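You operate a simulated robot arm through the tools that you are given. There is no shell and no other tool.

Carry out the task below with a simulated robot arm. There is one attempt and no reset: what you move stays moved.

## Task
Wipe the yellow mat's melon and the turntable's coconut clean, then turn to SHOW.
Fine: use the yellow cloth and put it back; bruise nothing.

Only the result counts: the job must be done as asked and must still hold three seconds after the hand-in. Knocking over, shifting, dropping, spilling or breaking anything else fails it. Flat cloth is picked up by pressing the open fingertips on it (5 to 10 N) and closing them slowly along it; thin cloth reads only 2 to 8 mm in the jaws.

## Robot
A 6-joint arm with a two-finger gripper, fixed in place. Base frame: the origin is at the foot of the arm, x ahead of it, y to its left, z up. Units: m, degrees, N and s.
It reaches about 1.298 m from its shoulder. Its first joint turns from -149.0 to 149.0 degrees. Payload 1.57 kg.
The tool frame sits at the grasp point between the pads (the TCP): z along the fingers, y along the line on which they close. The tips reach 0.021 m beyond it. The gripper opens to 0.07 m. The gripper's body begins 0.05 m behind the TCP.
Orientation is that of the tool frame in the base frame, as [roll, pitch, yaw] about the fixed x, y, z axes, in that order (R = Rz(yaw) Ry(pitch) Rx(roll)). With the fingers straight down and closing along the base's y, the tool's x points along the base's -x, its y along +y and its z along -z.

## Interface
- The arm moves only by the tool nudge_tool. Its argument "increments" is a list of rows, each a list of 3 entries, a list of its own where there are three numbers: the shift along the tool's x, y, z in units of 500 mm (1.0 is 500 mm), then the turn, a rotation vector about the tool's x, y, z in units of 120 degrees (1.0 is 120 degrees), then the finger opening in m, from 0 to 0.07. In form: [[[tx, ty, tz], [ax, ay, az], fingers], ...]. A call has 1 to 20 rows; each row is the pose to reach, as a shift and turn from the pose commanded when the call began, along the tool's axes at that moment. A call with a number of a shift or a turn outside -1 to 1 is refused whole. A row lasts 0.2 s, in which the tool goes at most 0.05 m and 8.6 degrees; a call with a longer step from one row to the next is refused whole, and so is a gripper value outside its range. Where a pose cannot be reached the arm comes as near as it can. A force on the tool above 40 N (or 10 N above the force at the start of the call, whichever is more), or a blocked arm, ends the call early, and 0.2 s more pass. Each finger halts on what it meets, pressing with about 30 N; the grip force reading is that of the motor and also rises with nothing between the fingers. The clock runs only during rows and for 0.2 s after the last one: add rows that repeat a pose to give the fingers time. It gives the time, the measured TCP pose, the force on the tool (base axes), the opening and the grip force at its end, in the units of the frame above (readings bear some noise), with the torque about the TCP (base axes, N m) and any sound that the robot's microphone picked up, and new pictures: "show" is both (left out), scene, wrist or none.
- Cameras (640 x 400 px; columns grow to the right, rows downward): "scene" is fixed at [0.2218, -0.6571, 1.405]; the picture's right is [0.71, -0.71, 0.00], its down [-0.34, -0.34, -0.88] and it looks along [0.62, 0.62, -0.48] (base axes); focal length 322 px, centre (320, 200). "wrist" rides on the gripper at [0.079, 0.004, -0.081] in the tool frame; the picture's right is [-0.05, 1.00, 0.00], its down [-0.67, -0.04, -0.75] and it looks along [-0.74, -0.04, 0.67] (tool axes); focal length 256 px, centre (320, 200). There is no depth. A picture from a camera that has moved, and an enlarged one, comes with that camera's place and axes in the base frame and with its lens. The place of the scene camera against the robot may be out by one fixed shift of up to 0.018 m in any direction.
- move_column(by): slides the trunk up (or, below 0, down) by that many m; the arm rides with it, the base frame stays. It gives what a move gives, with no picture.
- close_up(camera, box): a new picture of the part [left, top, right, bottom] of that camera's present view, enlarged. The clock stands still meanwhile.
- job_done(): hands the job in; it is judged then, once.

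Nothing tells you positions but the pictures and the camera data. Unless the task says otherwise, let go and move clear before handing in.

The tools are called after "Emit:" as name(argument=value, ...) on one line, values as JSON. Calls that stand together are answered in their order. nudge_tool: Moves the arm, as the interface text tells. Its arguments: {"type":"object","properties":{"increments":{"type":"array","items":{"type":"array"}},"show":{"type":"string","enum":["both","scene","wrist","none"]}},"required":["increments"]} The other tools are called the same way: move_column (by) slides the trunk up or down; close_up (camera, box) takes an enlarged picture of a part of a camera's view; job_done () hands the job in.

At the start:

```text
t: 0.0
eef_pos: [0.6653, -0.1151, 1.1753]
tool_rot: [180.0, -0.1, -180.0]
contact_force: [0.7, -0.7, 0.0]
torque: [0.02, 0.01, 0.02]
finger_gap: 0.0698
finger_force: 0.1
trunk travel left (down, up): [-0.857, 0.113]
```

scene: 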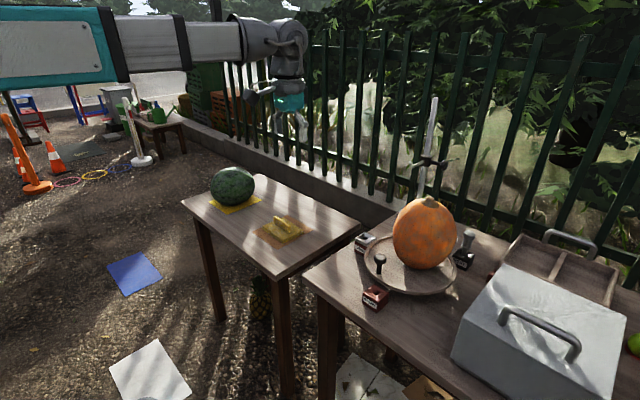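
wrist: 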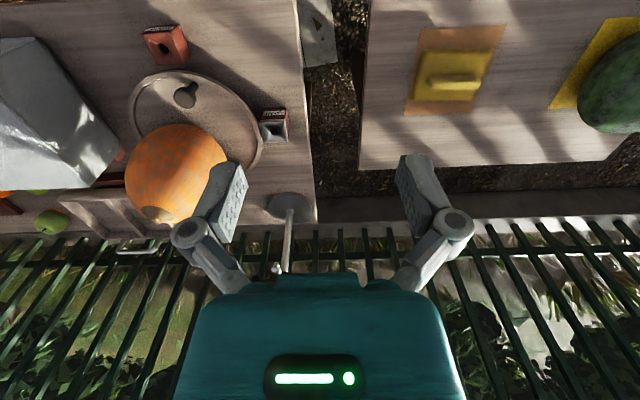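

I see a small table with a green melon on a yellow mat and a yellow cloth on an orange mat, and a larger table with a turntable carrying an orange, round fruit, with small labelled blocks around it. I'll look closer before moving.

Emit:
close_up(camera="scene", box=[340, 180, 500, 320])

Emit:
close_up(camera="scene", box=[190, 155, 330, 255])

Emit:
close_up(camera="wrist", box=[100, 0, 320, 240])

Emit:
close_up(camera="wrist", box=[380, 0, 640, 170])

```text
2.86 times, centred on (420, 250) of scene
camera zoom: at [0.2218, -0.6571, 1.405], right [0.71, -0.71, 0.0], down [-0.34, -0.34, -0.88], along [0.62, 0.62, -0.48], focal length 920 px, centre (34, 57)
```

zoom: 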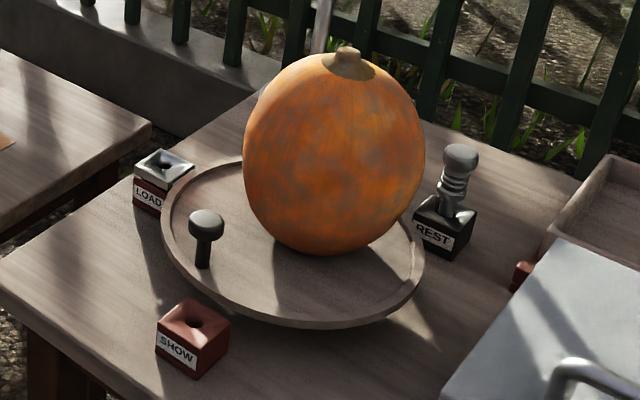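

```text
4.00 times, centred on (260, 205) of scene
camera zoom: at [0.2218, -0.6571, 1.405], right [0.71, -0.71, 0.0], down [-0.34, -0.34, -0.88], along [0.62, 0.62, -0.48], focal length 1288 px, centre (560, 180)
```

zoom: 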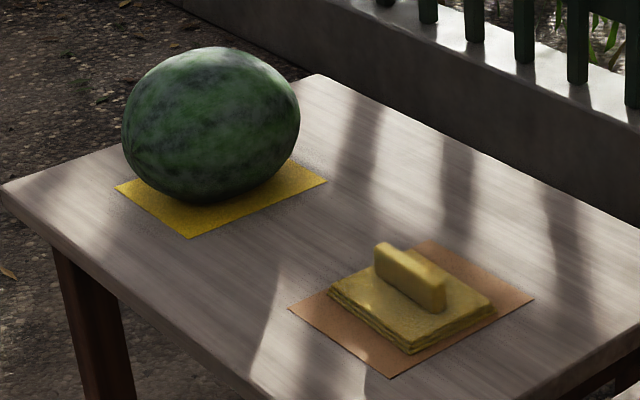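

```text
1.67 times, centred on (210, 120) of wrist
camera zoom: at [0.5856, -0.1097, 1.256], right [0.05, 1.0, 0.0], down [0.67, -0.04, 0.75], along [0.74, -0.04, -0.67], focal length 427 px, centre (503, 333)
```

zoom: 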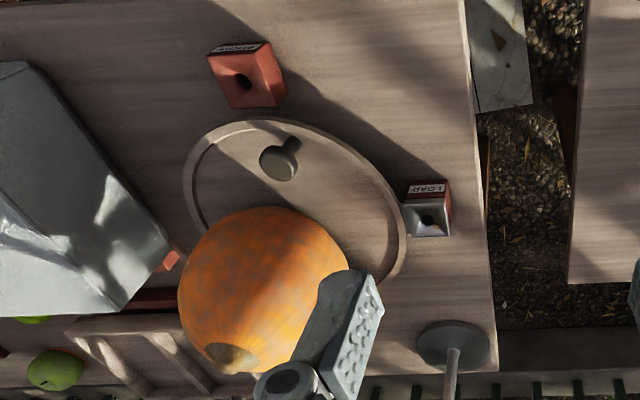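

```text
2.35 times, centred on (510, 85) of wrist
camera zoom: at [0.5856, -0.1097, 1.256], right [0.05, 1.0, 0.0], down [0.67, -0.04, 0.75], along [0.74, -0.04, -0.67], focal length 602 px, centre (-127, 471)
```

zoom: 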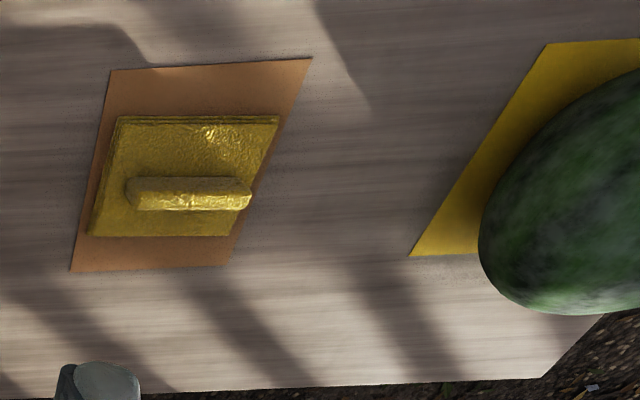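

The turntable carries a large orange fruit and a black handle peg, with LOAD, SHOW and REST blocks around it. I'll move the wrist camera back over the turntable to see it better and refine positions.

Emit:
nudge_tool(increments=[[[0.08, -0.06, 0], [0, 0, 0], 0.07], [[0.16, -0.12, 0], [0, 0, 0], 0.07], [[0.24, -0.18, 0], [0, 0, 0], 0.07], [[0.32, -0.24, 0], [0, 0, 0], 0.07], [[0.4, -0.3, 0], [0, 0, 0], 0.07], [[0.44, -0.36, 0], [0, 0, 0], 0.07], [[0.44, -0.44, 0], [0, 0, 0], 0.07]])

Emit:
close_up(camera="scene", box=[430, 210, 500, 280])

```text
t: 1.6
eef_pos: [0.4456, -0.3357, 1.1757]
tool_rot: [-179.9, 0.0, 180.0]
contact_force: [0.8, -0.1, 0.0]
torque: [0.01, 0.0, 0.0]
finger_gap: 0.0698
finger_force: 0.1
trunk travel left (down, up): [-0.857, 0.113]
camera wrist: at [0.3656, -0.3306, 1.2559], right [0.05, 1.0, 0.0], down [0.67, -0.04, 0.74], along [0.74, -0.04, -0.67], focal length 256 px, centre (320, 200)
```

scene: 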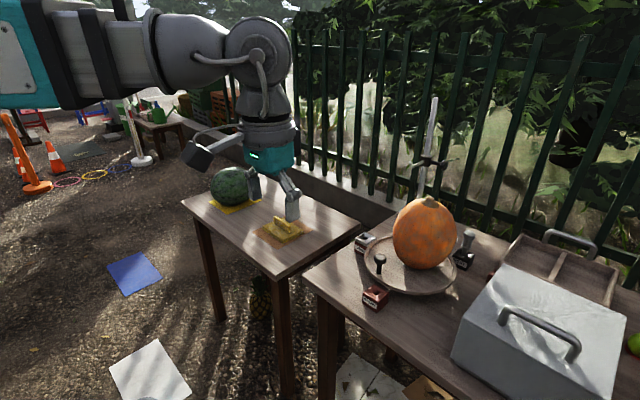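
wrist: 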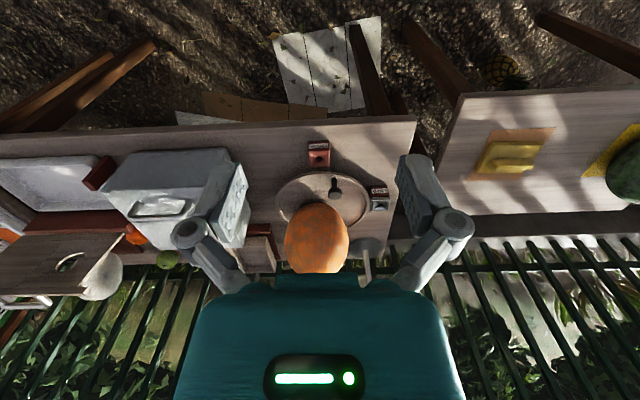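

```text
5.71 times, centred on (465, 245) of scene
camera zoom: at [0.2218, -0.6571, 1.405], right [0.71, -0.71, 0.0], down [-0.34, -0.34, -0.88], along [0.62, 0.62, -0.48], focal length 1839 px, centre (-509, -57)
```

zoom: 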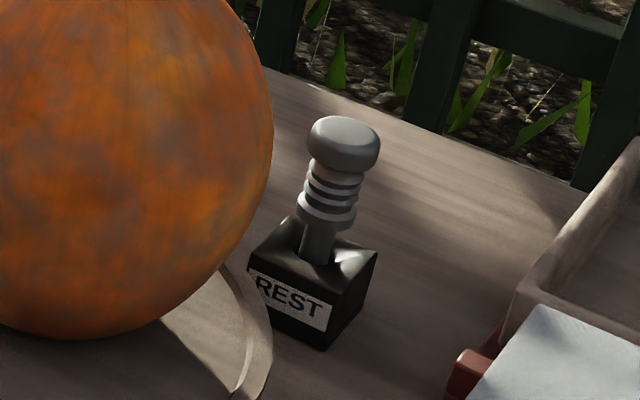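

The picture shows the whole right table: turntable, metal box, tray and further items at the left of the wrist view. I'll zoom in on those and the turntable.

Emit:
close_up(camera="wrist", box=[260, 130, 400, 280])

Emit:
close_up(camera="wrist", box=[0, 140, 200, 320])

Emit:
close_up(camera="wrist", box=[440, 80, 640, 230])

Emit:
close_up(camera="scene", box=[440, 220, 640, 400])

```text
2.67 times, centred on (330, 205) of wrist
camera zoom: at [0.3656, -0.3306, 1.2559], right [0.05, 1.0, 0.0], down [0.67, -0.04, 0.74], along [0.74, -0.04, -0.67], focal length 683 px, centre (293, 187)
```

zoom: 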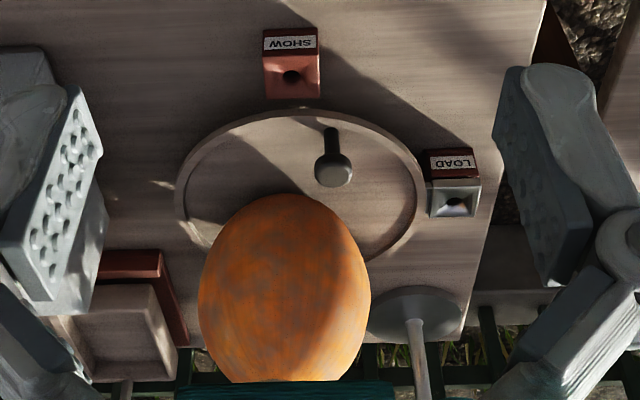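

```text
2.22 times, centred on (100, 230) of wrist
camera zoom: at [0.3656, -0.3306, 1.2559], right [0.05, 1.0, 0.0], down [0.67, -0.04, 0.74], along [0.74, -0.04, -0.67], focal length 569 px, centre (809, 133)
```

zoom: 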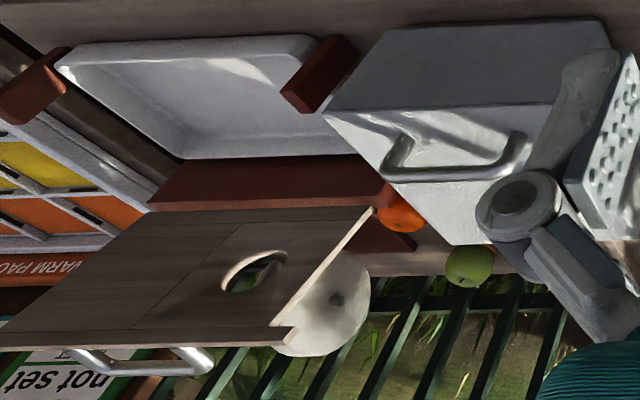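

```text
2.67 times, centred on (540, 155) of wrist
camera zoom: at [0.3656, -0.3306, 1.2559], right [0.05, 1.0, 0.0], down [0.67, -0.04, 0.74], along [0.74, -0.04, -0.67], focal length 683 px, centre (-267, 320)
```

zoom: 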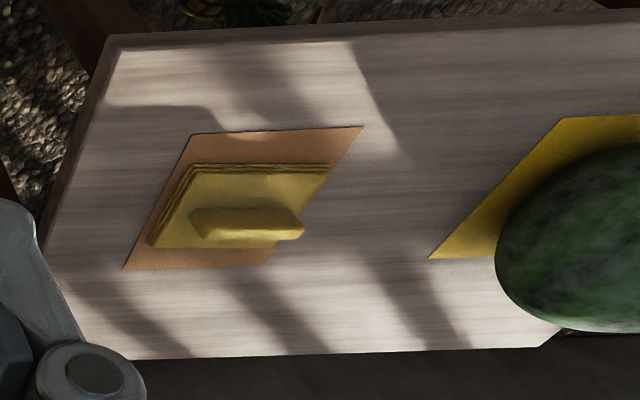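

```text
2.22 times, centred on (540, 310) of scene
camera zoom: at [0.2218, -0.6571, 1.405], right [0.71, -0.71, 0.0], down [-0.34, -0.34, -0.88], along [0.62, 0.62, -0.48], focal length 715 px, centre (-169, -44)
```

zoom: 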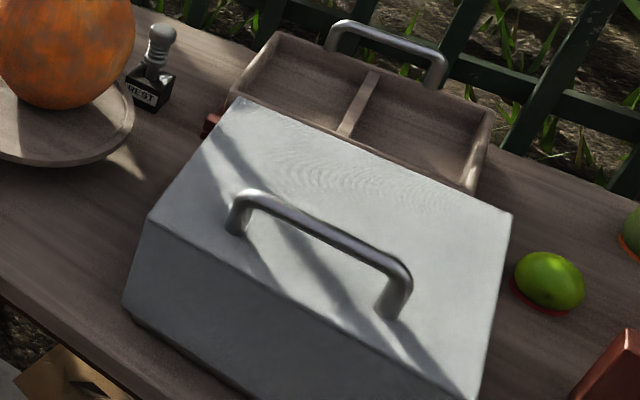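

The table layout is clear now. I'll zoom hard on both fruits to see what the dirt looks like.

Emit:
close_up(camera="scene", box=[385, 190, 465, 275])

Emit:
close_up(camera="scene", box=[200, 160, 270, 220])

Emit:
close_up(camera="scene", box=[250, 205, 320, 255])

Emit:
close_up(camera="scene", box=[350, 225, 470, 315])

```text
4.71 times, centred on (425, 232) of scene
camera zoom: at [0.2218, -0.6571, 1.405], right [0.71, -0.71, 0.0], down [-0.34, -0.34, -0.88], along [0.62, 0.62, -0.48], focal length 1515 px, centre (-174, 47)
```

zoom: 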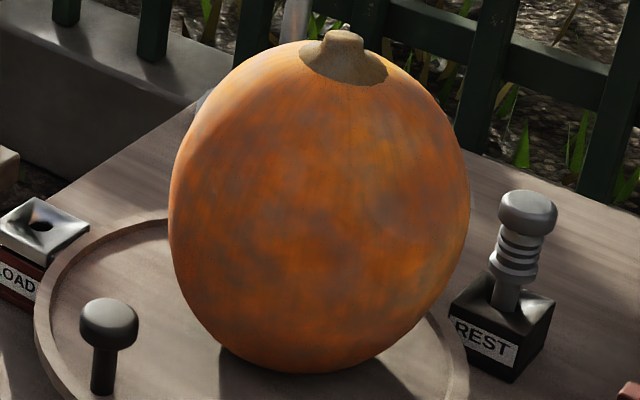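

```text
6.67 times, centred on (235, 190) of scene
camera zoom: at [0.2218, -0.6571, 1.405], right [0.71, -0.71, 0.0], down [-0.34, -0.34, -0.88], along [0.62, 0.62, -0.48], focal length 2146 px, centre (887, 267)
```

zoom: 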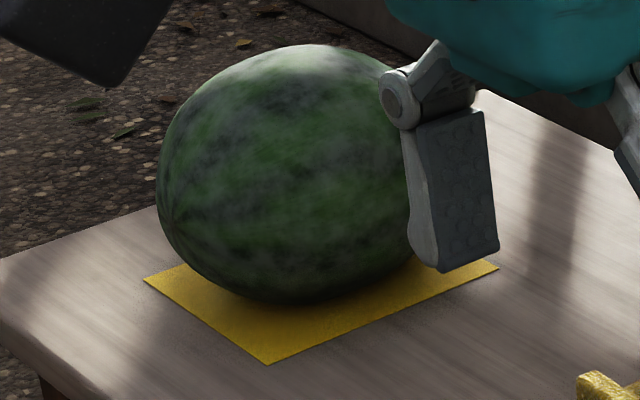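

```text
8.00 times, centred on (285, 230) of scene
camera zoom: at [0.2218, -0.6571, 1.405], right [0.71, -0.71, 0.0], down [-0.34, -0.34, -0.88], along [0.62, 0.62, -0.48], focal length 2575 px, centre (600, -40)
```

zoom: 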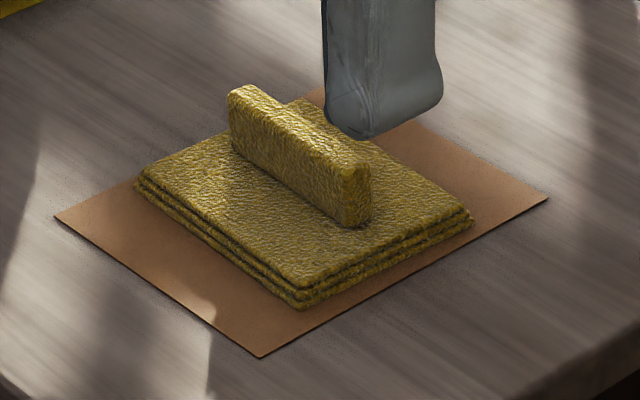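

```text
4.44 times, centred on (410, 270) of scene
camera zoom: at [0.2218, -0.6571, 1.405], right [0.71, -0.71, 0.0], down [-0.34, -0.34, -0.88], along [0.62, 0.62, -0.48], focal length 1430 px, centre (-80, -111)
```

zoom: 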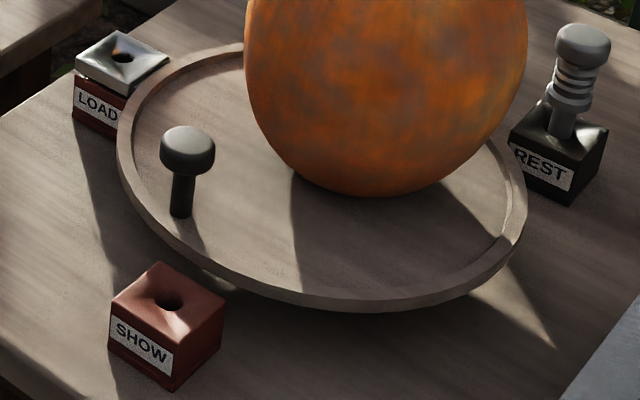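

The "cloth" is a folded yellow pad with a raised ridge to grip, lying on an orange mat. Next I'll swing the wrist camera over to the small table to locate the cloth and the melon.

Emit:
nudge_tool(increments=[[[0, 0.095, 0], [0, 0, 0], 0.07], [[0, 0.19, 0], [0, 0, 0], 0.07], [[0, 0.285, 0], [0, 0, 0], 0.07], [[0, 0.38, 0], [0, 0, 0], 0.07], [[0, 0.475, 0], [0, 0, 0], 0.07], [[0, 0.57, 0], [0, 0, 0], 0.07], [[0, 0.665, 0], [0, 0, 0], 0.07], [[0, 0.76, 0], [0, 0, 0], 0.07], [[0, 0.855, 0], [0, 0, 0], 0.07], [[0, 0.95, 0], [0, 0, 0], 0.07]])

```text
t: 3.8
eef_pos: [0.5095, 0.1654, 1.1753]
tool_rot: [-179.9, -0.1, 179.9]
contact_force: [0.2, 0.8, 0.4]
torque: [0.0, 0.02, 0.01]
finger_gap: 0.0698
finger_force: 0.0
out of reach, approached as far as the arm can: row 2, 3, 4, 5, 6, 7, 8, 9, 10
trunk travel left (down, up): [-0.857, 0.113]
camera wrist: at [0.4294, 0.1698, 1.2562], right [0.06, 1.0, 0.0], down [0.67, -0.04, 0.74], along [0.74, -0.04, -0.67], focal length 256 px, centre (320, 200)
```

scene: 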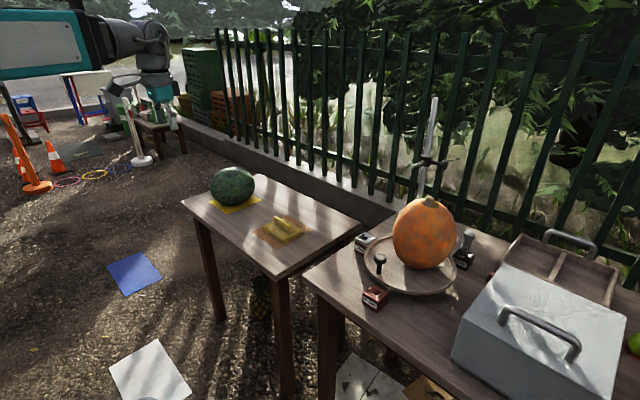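
wrist: 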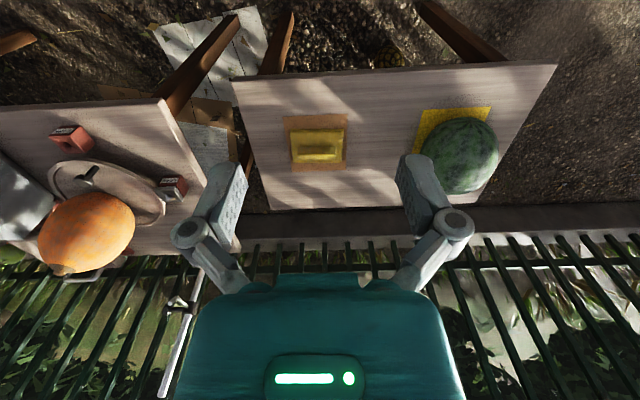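

The arm's folded limit stopped it early, but this view shows the whole small table with cloth and melon. Zooming in here to measure.

Emit:
close_up(camera="wrist", box=[230, 60, 390, 200])

Emit:
close_up(camera="wrist", box=[380, 60, 560, 210])

Emit:
close_up(camera="wrist", box=[20, 110, 220, 290])

Emit:
close_up(camera="scene", box=[170, 150, 370, 290])

```text
2.86 times, centred on (310, 130) of wrist
camera zoom: at [0.4294, 0.1698, 1.2562], right [0.06, 1.0, 0.0], down [0.67, -0.04, 0.74], along [0.74, -0.04, -0.67], focal length 731 px, centre (349, 400)
```

zoom: 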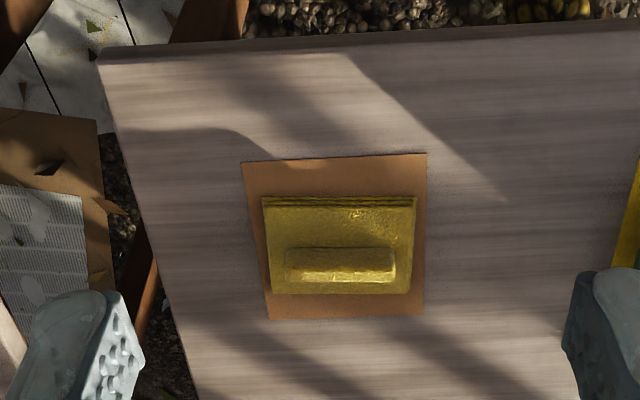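

```text
2.67 times, centred on (470, 135) of wrist
camera zoom: at [0.4294, 0.1698, 1.2562], right [0.06, 1.0, 0.0], down [0.67, -0.04, 0.74], along [0.74, -0.04, -0.67], focal length 683 px, centre (-80, 373)
```

zoom: 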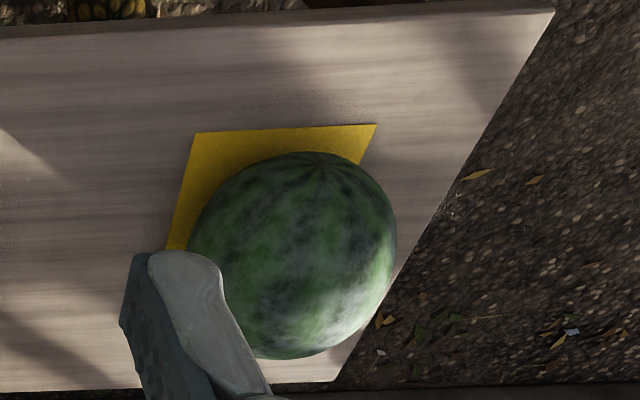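

```text
2.22 times, centred on (120, 200) of wrist
camera zoom: at [0.4294, 0.1698, 1.2562], right [0.06, 1.0, 0.0], down [0.67, -0.04, 0.74], along [0.74, -0.04, -0.67], focal length 569 px, centre (764, 200)
```

zoom: 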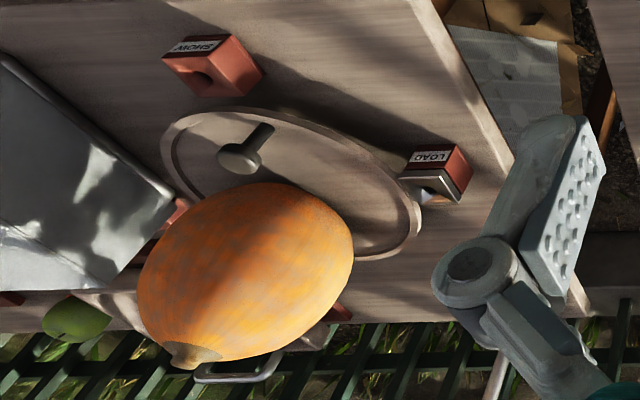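

```text
2.86 times, centred on (270, 220) of scene
camera zoom: at [0.2218, -0.6571, 1.405], right [0.71, -0.71, 0.0], down [-0.34, -0.34, -0.88], along [0.62, 0.62, -0.48], focal length 920 px, centre (463, 143)
```

zoom: 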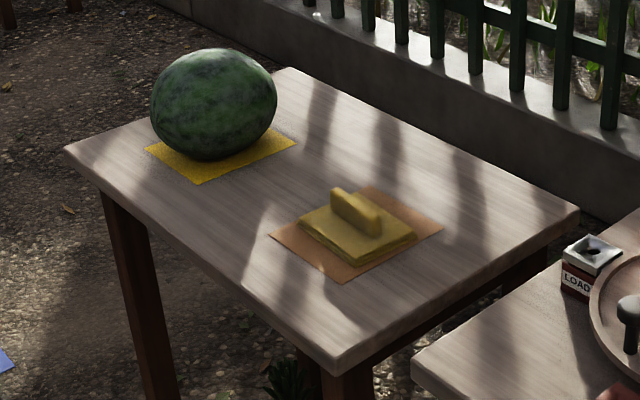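

I now have the layout: small table top z≈0.715, cloth centre ≈(0.81, 0.14), melon ≈(0.81, 0.46, 0.80), turntable centre ≈(0.86, -0.354). Next I'll bring the camera nearer to the melon to see its dirt.

Emit:
nudge_tool(increments=[[[-0.02, 0.06, 0.04], [0, 0, 0], 0.07], [[-0.04, 0.13, 0.08], [0, 0, 0], 0.07], [[-0.06, 0.2, 0.12], [0, 0, 0], 0.07], [[-0.08, 0.27, 0.16], [0, 0, 0], 0.07], [[-0.1, 0.34, 0.2], [0, 0, 0], 0.07], [[-0.12, 0.41, 0.24], [0, 0, 0], 0.07], [[-0.14, 0.48, 0.28], [0, 0, 0], 0.07], [[-0.16, 0.55, 0.32], [0, 0, 0], 0.07], [[-0.17, 0.61, 0.36], [0, 0, 0], 0.07]], show="wrist")

```text
t: 5.8
eef_pos: [0.5891, 0.4635, 1.1753]
tool_rot: [179.9, 0.1, -179.9]
contact_force: [-1.2, -0.1, -0.5]
torque: [0.0, 0.01, 0.01]
finger_gap: 0.0701
finger_force: 0.0
out of reach, approached as far as the arm can: row 1, 2, 3, 4, 5, 6, 7, 8, 9
trunk travel left (down, up): [-0.857, 0.113]
camera wrist: at [0.5098, 0.4667, 1.2559], right [0.05, 1.0, 0.0], down [0.67, -0.04, 0.75], along [0.74, -0.04, -0.67], focal length 256 px, centre (320, 200)
```

wrist: 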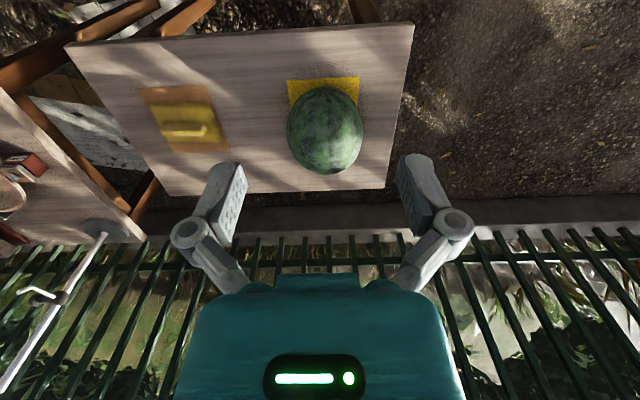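

At this trunk height the arm won't go lower, so I'll lower the trunk by 0.2 m (the tool is in front of the table edge, clear of everything) and look at the melon again.

Emit:
move_column(by=-0.2)

```text
t: 8.0
eef_pos: [0.5896, 0.4615, 0.9754]
tool_rot: [-179.9, 0.0, -180.0]
contact_force: [-0.2, 0.2, 0.0]
torque: [0.0, -0.01, 0.0]
finger_gap: 0.07
finger_force: 0.1
trunk travel left (down, up): [-0.657, 0.313]
```

Emit:
close_up(camera="wrist", box=[220, 60, 460, 280])

Emit:
close_up(camera="scene", box=[0, 0, 640, 400])

Emit:
close_up(camera="wrist", box=[0, 0, 320, 250])

```text
1.82 times, centred on (340, 170) of wrist
camera zoom: at [0.5095, 0.466, 1.0561], right [0.05, 1.0, 0.0], down [0.67, -0.04, 0.75], along [0.74, -0.04, -0.67], focal length 465 px, centre (284, 254)
```

zoom: 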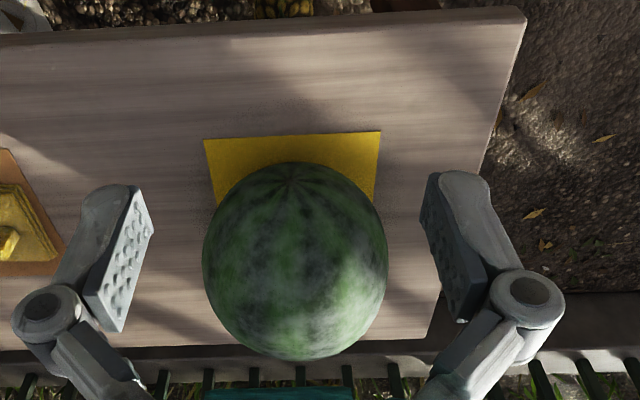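

```text
1.00 times, centred on (320, 200) of scene (not enlarged: the box is as wide or as high as the picture)
camera zoom: at [0.2218, -0.6571, 1.405], right [0.71, -0.71, 0.0], down [-0.34, -0.34, -0.88], along [0.62, 0.62, -0.48], focal length 322 px, centre (320, 200)
```

zoom: 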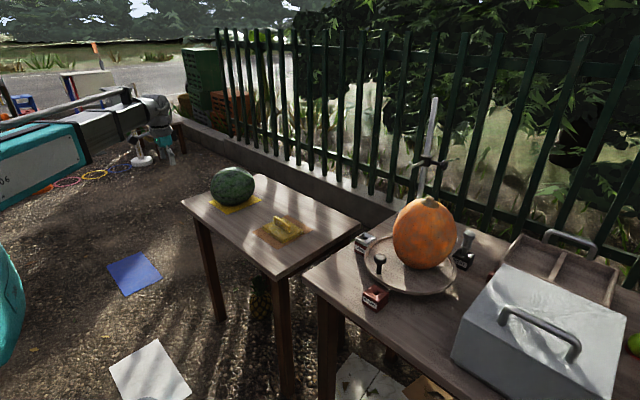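

```text
1.60 times, centred on (160, 125) of wrist
camera zoom: at [0.5095, 0.466, 1.0561], right [0.05, 1.0, 0.0], down [0.67, -0.04, 0.75], along [0.74, -0.04, -0.67], focal length 410 px, centre (576, 320)
```

zoom: 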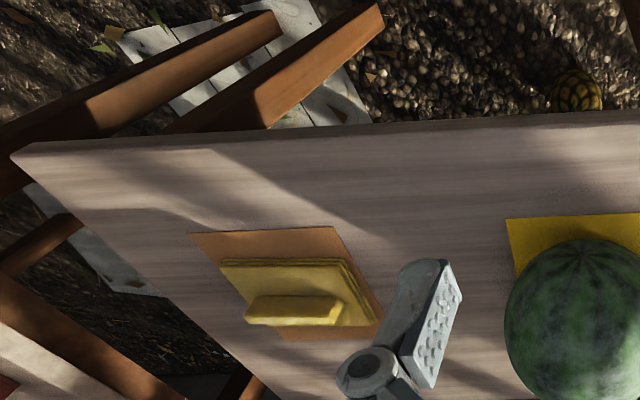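

The melon sits on the yellow mat with a hazy film over it. I'll zoom further to distinguish dirt from its stripes.

Emit:
close_up(camera="wrist", box=[290, 100, 390, 200])

Emit:
close_up(camera="scene", box=[205, 160, 265, 215])

Emit:
close_up(camera="wrist", box=[100, 110, 260, 220])

```text
4.00 times, centred on (340, 150) of wrist
camera zoom: at [0.5095, 0.466, 1.0561], right [0.05, 1.0, 0.0], down [0.67, -0.04, 0.75], along [0.74, -0.04, -0.67], focal length 1024 px, centre (240, 400)
```

zoom: 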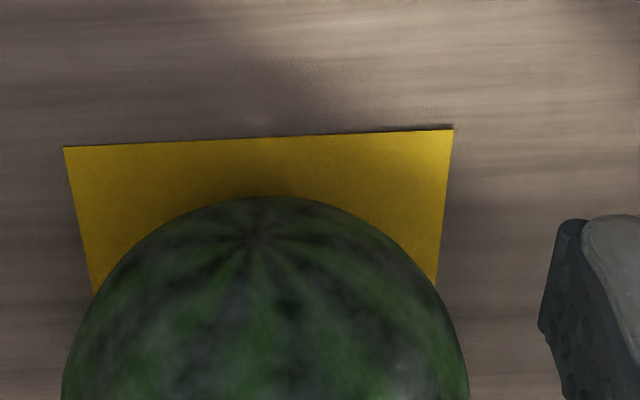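

```text
7.27 times, centred on (235, 188) of scene
camera zoom: at [0.2218, -0.6571, 1.405], right [0.71, -0.71, 0.0], down [-0.34, -0.34, -0.88], along [0.62, 0.62, -0.48], focal length 2341 px, centre (938, 291)
```

zoom: 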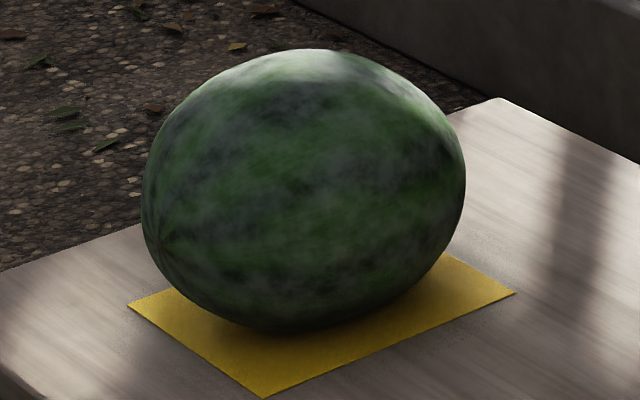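

```text
3.64 times, centred on (180, 165) of wrist
camera zoom: at [0.5095, 0.466, 1.0561], right [0.05, 1.0, 0.0], down [0.67, -0.04, 0.75], along [0.74, -0.04, -0.67], focal length 931 px, centre (829, 327)
```

zoom: 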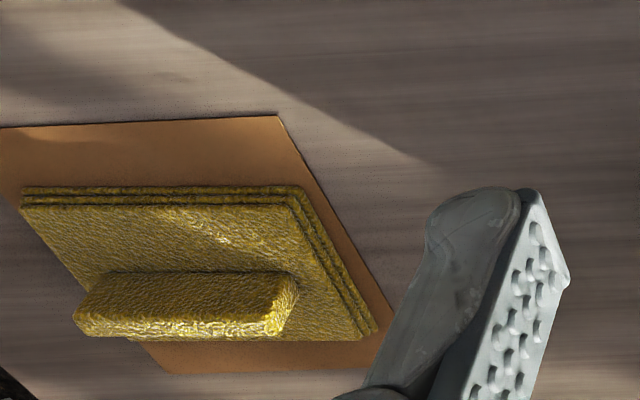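

The ridge of the cloth is at about (0.825, 0.14), top z≈0.757. I'll test whether the arm can descend with the trunk at this height, moving away from the melon toward the cloth side.

Emit:
nudge_tool(increments=[[[0, -0.05, 0], [0, 0, 0], 0.07], [[0, -0.1, 0.0], [0, 0, 0], 0.07], [[0, -0.1, 0.04], [0, 0, 0], 0.07]], show="wrist")

```text
t: 8.8
eef_pos: [0.589, 0.4109, 0.9755]
tool_rot: [180.0, 0.1, 180.0]
contact_force: [0.0, -0.3, 0.4]
torque: [-0.01, 0.0, 0.01]
finger_gap: 0.0699
finger_force: 0.1
out of reach, approached as far as the arm can: row 3
trunk travel left (down, up): [-0.657, 0.313]
camera wrist: at [0.5101, 0.4152, 1.0561], right [0.05, 1.0, 0.0], down [0.67, -0.04, 0.75], along [0.74, -0.04, -0.67], focal length 256 px, centre (320, 200)
```

wrist: 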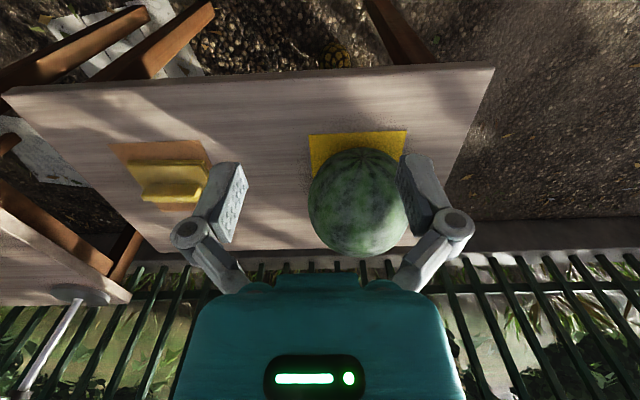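

The vertical-tool floor moves with the trunk, so I'll use the trunk for coarse height. Now I'll tilt the tool to look straight down on the melon from above.

Emit:
nudge_tool(increments=[[[-0.06, 0.01, -0.04], [0, 0.06, 0], 0.07], [[-0.12, 0.03, -0.08], [0, 0.12, 0], 0.07], [[-0.19, 0.045, -0.12], [0, 0.18, 0], 0.07], [[-0.26, 0.06, -0.16], [0, 0.24, 0], 0.07], [[-0.32, 0.07, -0.19], [0, 0.3, 0], 0.07], [[-0.38, 0.08, -0.21], [0, 0.36, 0], 0.07], [[-0.428, 0.09, -0.224], [0, 0.4, 0], 0.07]])

```text
t: 10.4
eef_pos: [0.7711, 0.5056, 1.0119]
tool_rot: [172.6, -35.6, 178.9]
contact_force: [-0.3, 0.1, 0.2]
torque: [0.0, 0.0, 0.02]
finger_gap: 0.07
finger_force: 0.0
out of reach, approached as far as the arm can: row 1, 2, 3, 4, 5, 6, 7
trunk travel left (down, up): [-0.657, 0.313]
camera wrist: at [0.754, 0.5003, 1.1225], right [0.14, 0.99, 0.08], down [0.97, -0.15, 0.21], along [0.22, 0.04, -0.97], focal length 256 px, centre (320, 200)
```

scene: 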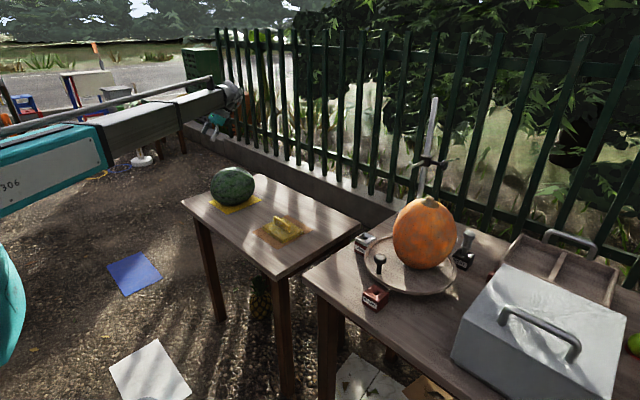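
wrist: 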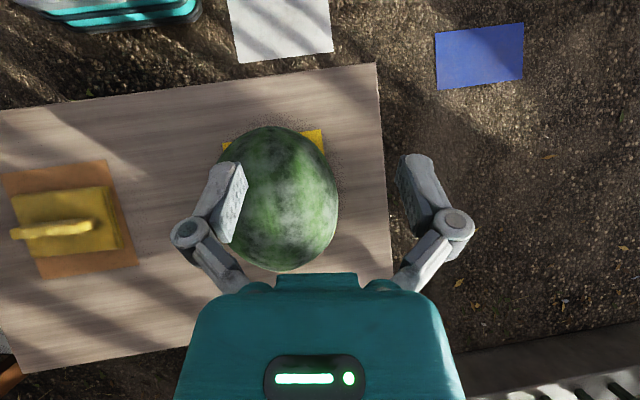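

The arm behaves like a turning, telescoping boom with a wrist: tool height is set by the trunk and tilt. This overhead view shows white hazy dust over the melon; zooming in.

Emit:
close_up(camera="wrist", box=[200, 110, 360, 280])

Emit:
close_up(camera="wrist", box=[0, 150, 150, 290])

Emit:
close_up(camera="scene", box=[0, 50, 280, 225])

```text
2.35 times, centred on (280, 195) of wrist
camera zoom: at [0.754, 0.5003, 1.1225], right [0.14, 0.99, 0.08], down [0.97, -0.15, 0.21], along [0.22, 0.04, -0.97], focal length 602 px, centre (414, 212)
```

zoom: 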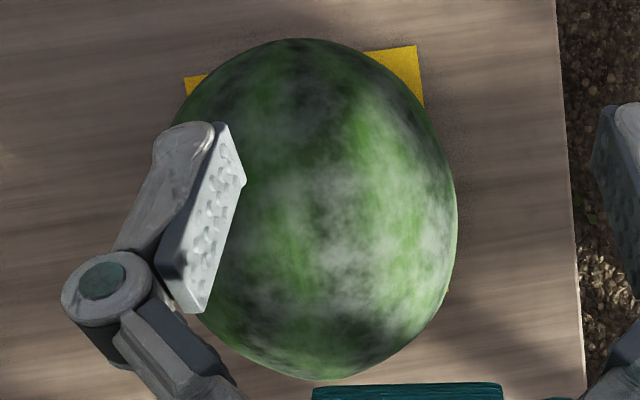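

```text
2.86 times, centred on (75, 220) of wrist
camera zoom: at [0.754, 0.5003, 1.1225], right [0.14, 0.99, 0.08], down [0.97, -0.15, 0.21], along [0.22, 0.04, -0.97], focal length 731 px, centre (1020, 143)
```

zoom: 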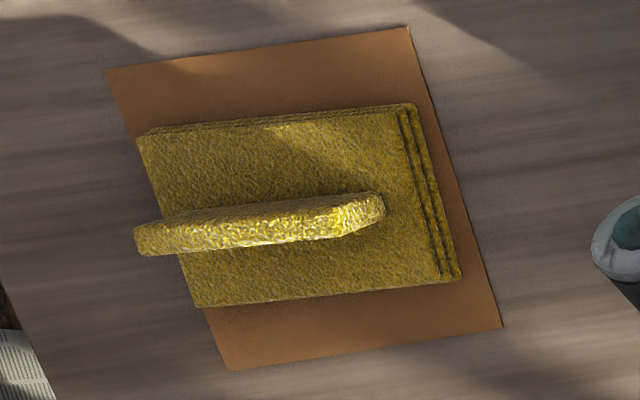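

```text
2.29 times, centred on (140, 138) of scene
camera zoom: at [0.2218, -0.6571, 1.405], right [0.71, -0.71, 0.0], down [-0.34, -0.34, -0.88], along [0.62, 0.62, -0.48], focal length 736 px, centre (731, 343)
```

zoom: 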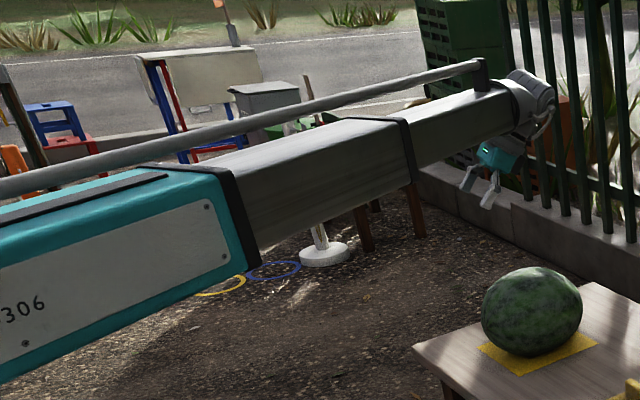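

Dust covers the melon's whole visible skin. I'll bring the tool back to vertical and move over toward the cloth at a safe height.

Emit:
nudge_tool(increments=[[[-0.02, -0.08, 0], [0, -0.05, 0], 0.07], [[-0.04, -0.16, 0], [0, -0.1, 0], 0.07], [[-0.06, -0.25, 0], [0, -0.15, 0], 0.07], [[-0.08, -0.34, 0], [0, -0.2, 0], 0.07], [[-0.09, -0.43, 0], [0, -0.25, 0], 0.07], [[-0.1, -0.52, 0], [0, -0.3, 0], 0.07], [[-0.11, -0.61, 0], [0, -0.3, 0], 0.07], [[-0.124, -0.7, 0], [0, -0.3, 0], 0.07]], show="wrist")

```text
t: 12.2
eef_pos: [0.7906, 0.158, 0.9773]
tool_rot: [173.9, 0.3, 174.5]
contact_force: [0.3, 0.1, -0.3]
torque: [-0.02, -0.01, 0.0]
finger_gap: 0.0698
finger_force: 0.0
out of reach, approached as far as the arm can: row 3, 4, 5, 6, 7, 8
trunk travel left (down, up): [-0.657, 0.313]
camera wrist: at [0.7098, 0.1614, 1.0567], right [0.15, 0.98, 0.11], down [0.65, -0.18, 0.74], along [0.75, -0.04, -0.66], focal length 256 px, centre (320, 200)
```

wrist: 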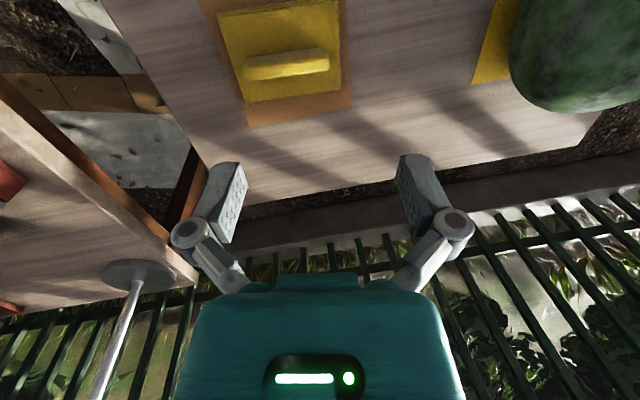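

The tool came back nearly vertical at (0.79, 0.158). Now I'll square it up, turn it 90° so the fingers close along base x across the ridge, and centre over the cloth at (0.822, 0.141).

Emit:
nudge_tool(increments=[[[-0.006, -0.003, 0], [0.0038, -0.0034, 0.064], 0.07], [[-0.012, -0.006, 0], [0.0075, -0.0068, 0.128], 0.07], [[-0.018, -0.009, 0], [0.0113, -0.0102, 0.192], 0.07], [[-0.024, -0.012, 0], [0.015, -0.0136, 0.256], 0.07], [[-0.03, -0.015, 0], [0.0188, -0.017, 0.32], 0.07], [[-0.036, -0.018, 0], [0.0225, -0.0205, 0.384], 0.07], [[-0.042, -0.021, 0], [0.0263, -0.0239, 0.448], 0.07], [[-0.048, -0.024, 0], [0.03, -0.0273, 0.512], 0.07], [[-0.054, -0.026, 0], [0.0338, -0.0307, 0.576], 0.07], [[-0.06, -0.028, 0], [0.0375, -0.0341, 0.64], 0.07], [[-0.064, -0.028, 0.0006], [0.0413, -0.0375, 0.7034], 0.07], [[-0.064, -0.028, 0.0006], [0.0413, -0.0375, 0.7034], 0.07]])

```text
t: 14.8
eef_pos: [0.8195, 0.1427, 0.9759]
tool_rot: [179.8, 0.0, 89.9]
contact_force: [0.3, -0.2, 0.2]
torque: [0.01, 0.0, 0.0]
finger_gap: 0.0698
finger_force: 0.0
trunk travel left (down, up): [-0.657, 0.313]
camera wrist: at [0.8238, 0.2219, 1.056], right [1.0, -0.05, 0.0], down [-0.04, -0.67, 0.74], along [-0.04, -0.74, -0.67], focal length 256 px, centre (320, 200)
```

scene: 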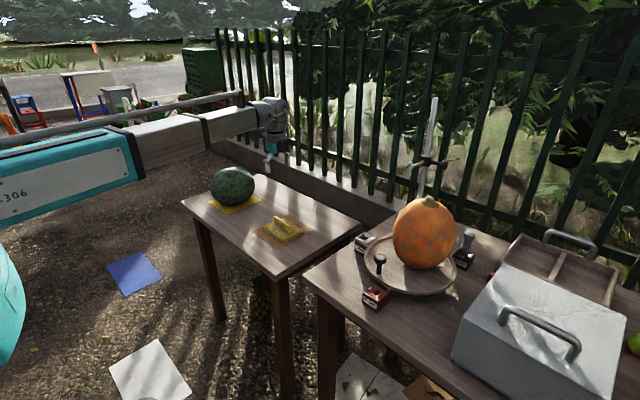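
wrist: 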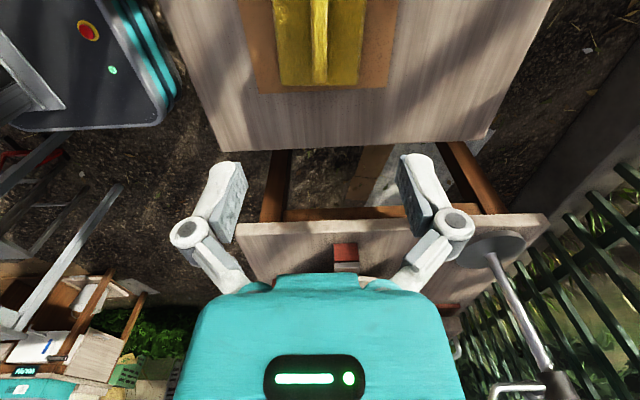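

The tool is vertical over the cloth with fingers straddling the ridge direction. I'll zoom in to check the ridge lines up between the fingers.

Emit:
close_up(camera="wrist", box=[220, 0, 430, 130])

```text
3.05 times, centred on (325, 65) of wrist
camera zoom: at [0.8238, 0.2219, 1.056], right [1.0, -0.05, 0.0], down [-0.04, -0.67, 0.74], along [-0.04, -0.74, -0.67], focal length 780 px, centre (305, 611)
```

zoom: 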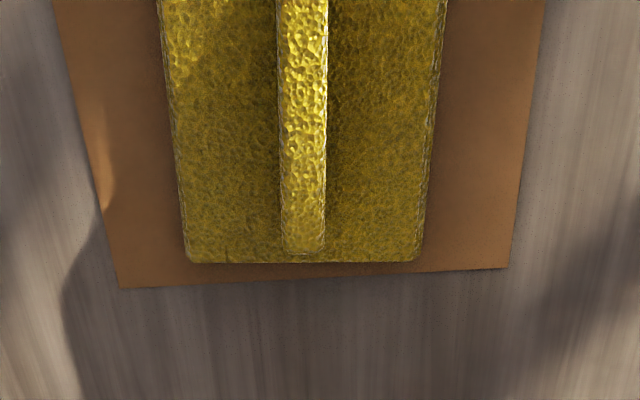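

The ridge lines up with the fingers (x≈0.818). I'll lower the trunk 0.19 m so the tips are just above the ridge, then check.

Emit:
move_column(by=-0.19)

Emit:
close_up(camera="wrist", box=[160, 0, 480, 250])

Emit:
close_up(camera="scene", box=[200, 130, 360, 270])

```text
t: 16.9
eef_pos: [0.8199, 0.1414, 0.7859]
tool_rot: [179.7, -0.1, 90.0]
contact_force: [0.9, 0.5, 0.6]
torque: [-0.03, -0.03, 0.0]
finger_gap: 0.07
finger_force: 0.0
trunk travel left (down, up): [-0.467, 0.503]
```

```text
1.60 times, centred on (320, 125) of wrist
camera zoom: at [0.8236, 0.2219, 0.8661], right [1.0, -0.05, 0.0], down [-0.04, -0.67, 0.74], along [-0.04, -0.74, -0.67], focal length 410 px, centre (320, 320)
```

zoom: 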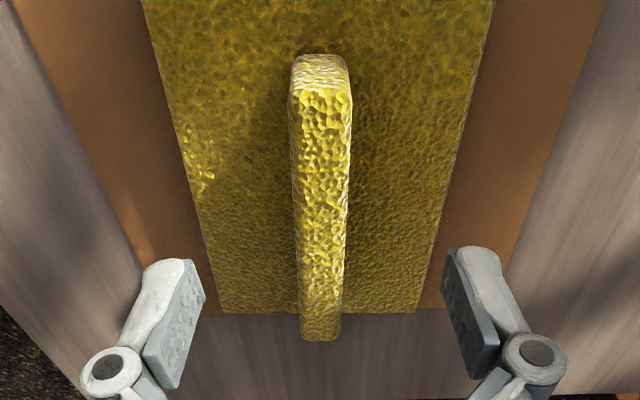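

```text
2.86 times, centred on (280, 200) of scene
camera zoom: at [0.2218, -0.6571, 1.405], right [0.71, -0.71, 0.0], down [-0.34, -0.34, -0.88], along [0.62, 0.62, -0.48], focal length 920 px, centre (434, 200)
```

zoom: 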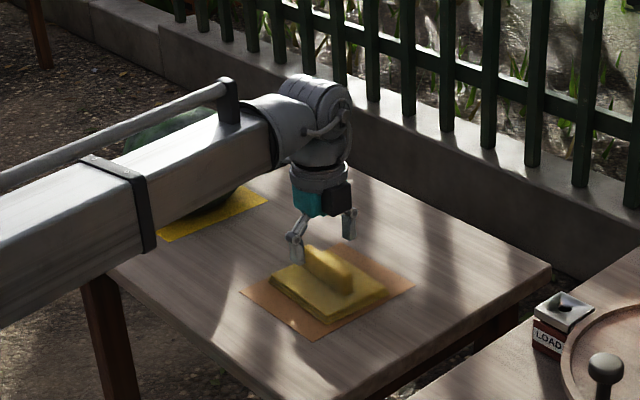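

The ridge is centred between the fingers. I'll lower a further 0.032 m so the fingertips straddle the ridge just above the pad, and check the force.

Emit:
move_column(by=-0.03)

Emit:
close_up(camera="wrist", box=[160, 0, 480, 250])

Emit:
close_up(camera="scene", box=[245, 180, 325, 250])

```text
t: 17.6
eef_pos: [0.8198, 0.1432, 0.7554]
tool_rot: [179.8, 0.0, 89.9]
contact_force: [0.1, 0.7, 0.1]
torque: [0.03, -0.01, 0.02]
finger_gap: 0.0699
finger_force: 0.1
trunk travel left (down, up): [-0.437, 0.533]
```

```text
1.60 times, centred on (320, 125) of wrist
camera zoom: at [0.8235, 0.2219, 0.836], right [1.0, -0.05, 0.0], down [-0.04, -0.67, 0.74], along [-0.04, -0.74, -0.67], focal length 410 px, centre (320, 320)
```

zoom: 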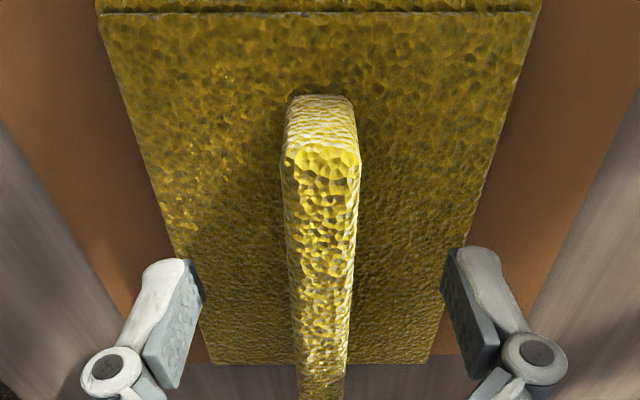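

```text
5.71 times, centred on (285, 215) of scene
camera zoom: at [0.2218, -0.6571, 1.405], right [0.71, -0.71, 0.0], down [-0.34, -0.34, -0.88], along [0.62, 0.62, -0.48], focal length 1839 px, centre (520, 114)
```

zoom: 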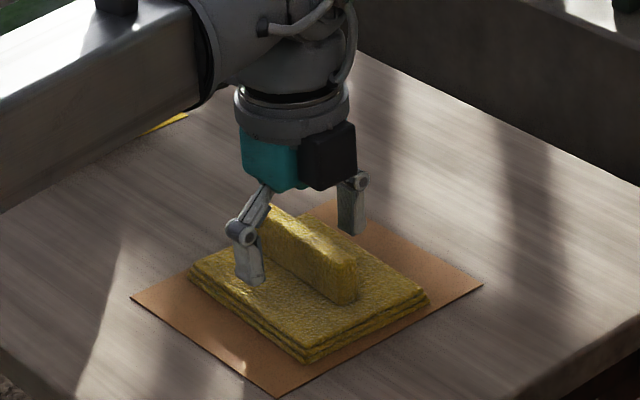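

The tips sit just above the pad on both sides of the ridge with no contact force. I'll close the fingers gradually on the ridge.

Emit:
nudge_tool(increments=[[[0, 0, 0], [0, 0, 0], 0.06], [[0, 0, 0], [0, 0, 0], 0.05], [[0, 0, 0], [0, 0, 0], 0.04], [[0, 0, 0], [0, 0, 0], 0.03], [[0, 0, 0], [0, 0, 0], 0.024], [[0, 0, 0], [0, 0, 0], 0.018], [[0, 0, 0], [0, 0, 0], 0.012], [[0, 0, 0], [0, 0, 0], 0.006], [[0, 0, 0], [0, 0, 0], 0.0], [[0, 0, 0], [0, 0, 0], 0.0], [[0, 0, 0], [0, 0, 0], 0.0]])

```text
t: 20.0
eef_pos: [0.8206, 0.1422, 0.7557]
tool_rot: [179.8, 0.0, 90.1]
contact_force: [-0.5, 0.0, 0.6]
torque: [-0.03, 0.03, -0.01]
finger_gap: 0.0152
finger_force: 29.4
trunk travel left (down, up): [-0.437, 0.533]
camera wrist: at [0.8235, 0.2219, 0.8361], right [1.0, -0.05, 0.0], down [-0.04, -0.67, 0.74], along [-0.04, -0.74, -0.67], focal length 256 px, centre (320, 200)
```

scene: 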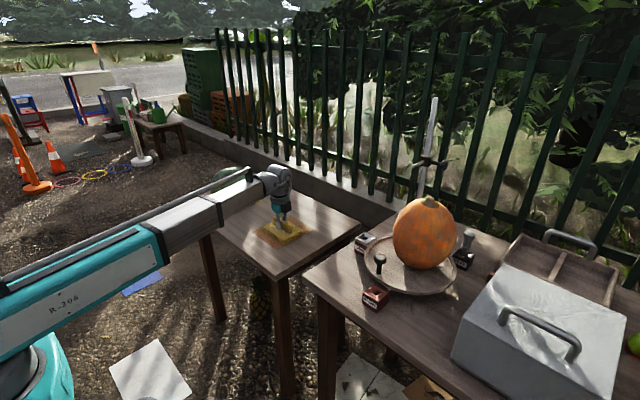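
wrist: 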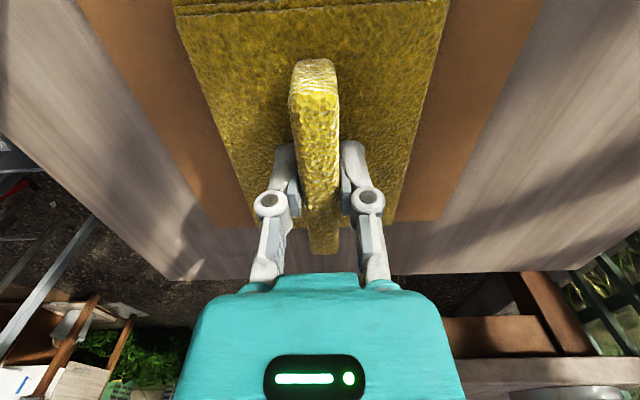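

The ridge is gripped firmly (gap 15 mm). I'll lift with the trunk and check that the cloth comes along.

Emit:
move_column(by=0.25)

Emit:
close_up(camera="scene", box=[190, 80, 370, 260])

Emit:
close_up(camera="wrist", box=[0, 0, 640, 400])

```text
t: 22.6
eef_pos: [0.8207, 0.1418, 1.0057]
tool_rot: [179.8, 0.0, 90.0]
contact_force: [-0.5, -0.3, -0.6]
torque: [0.02, -0.02, 0.02]
finger_gap: 0.0151
finger_force: 29.6
trunk travel left (down, up): [-0.687, 0.283]
```

```text
2.22 times, centred on (280, 170) of scene
camera zoom: at [0.2218, -0.6571, 1.405], right [0.71, -0.71, 0.0], down [-0.34, -0.34, -0.88], along [0.62, 0.62, -0.48], focal length 715 px, centre (409, 267)
```

zoom: 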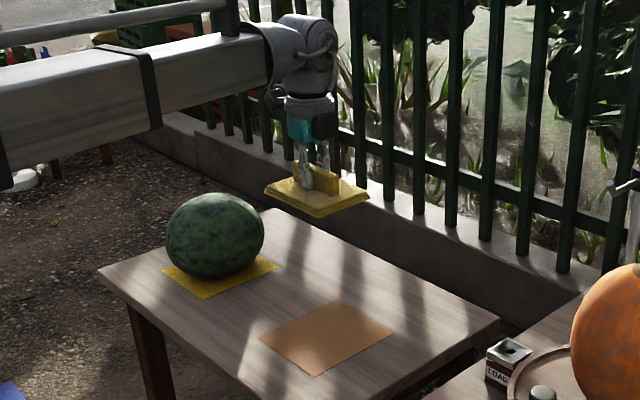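

```text
1.00 times, centred on (320, 200) of wrist (not enlarged: the box is as wide or as high as the picture)
camera zoom: at [0.8237, 0.2219, 1.0859], right [1.0, -0.05, 0.0], down [-0.04, -0.67, 0.74], along [-0.04, -0.74, -0.67], focal length 256 px, centre (320, 200)
```

zoom: 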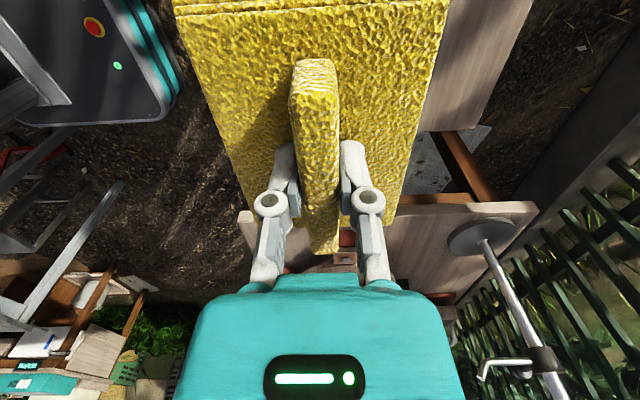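

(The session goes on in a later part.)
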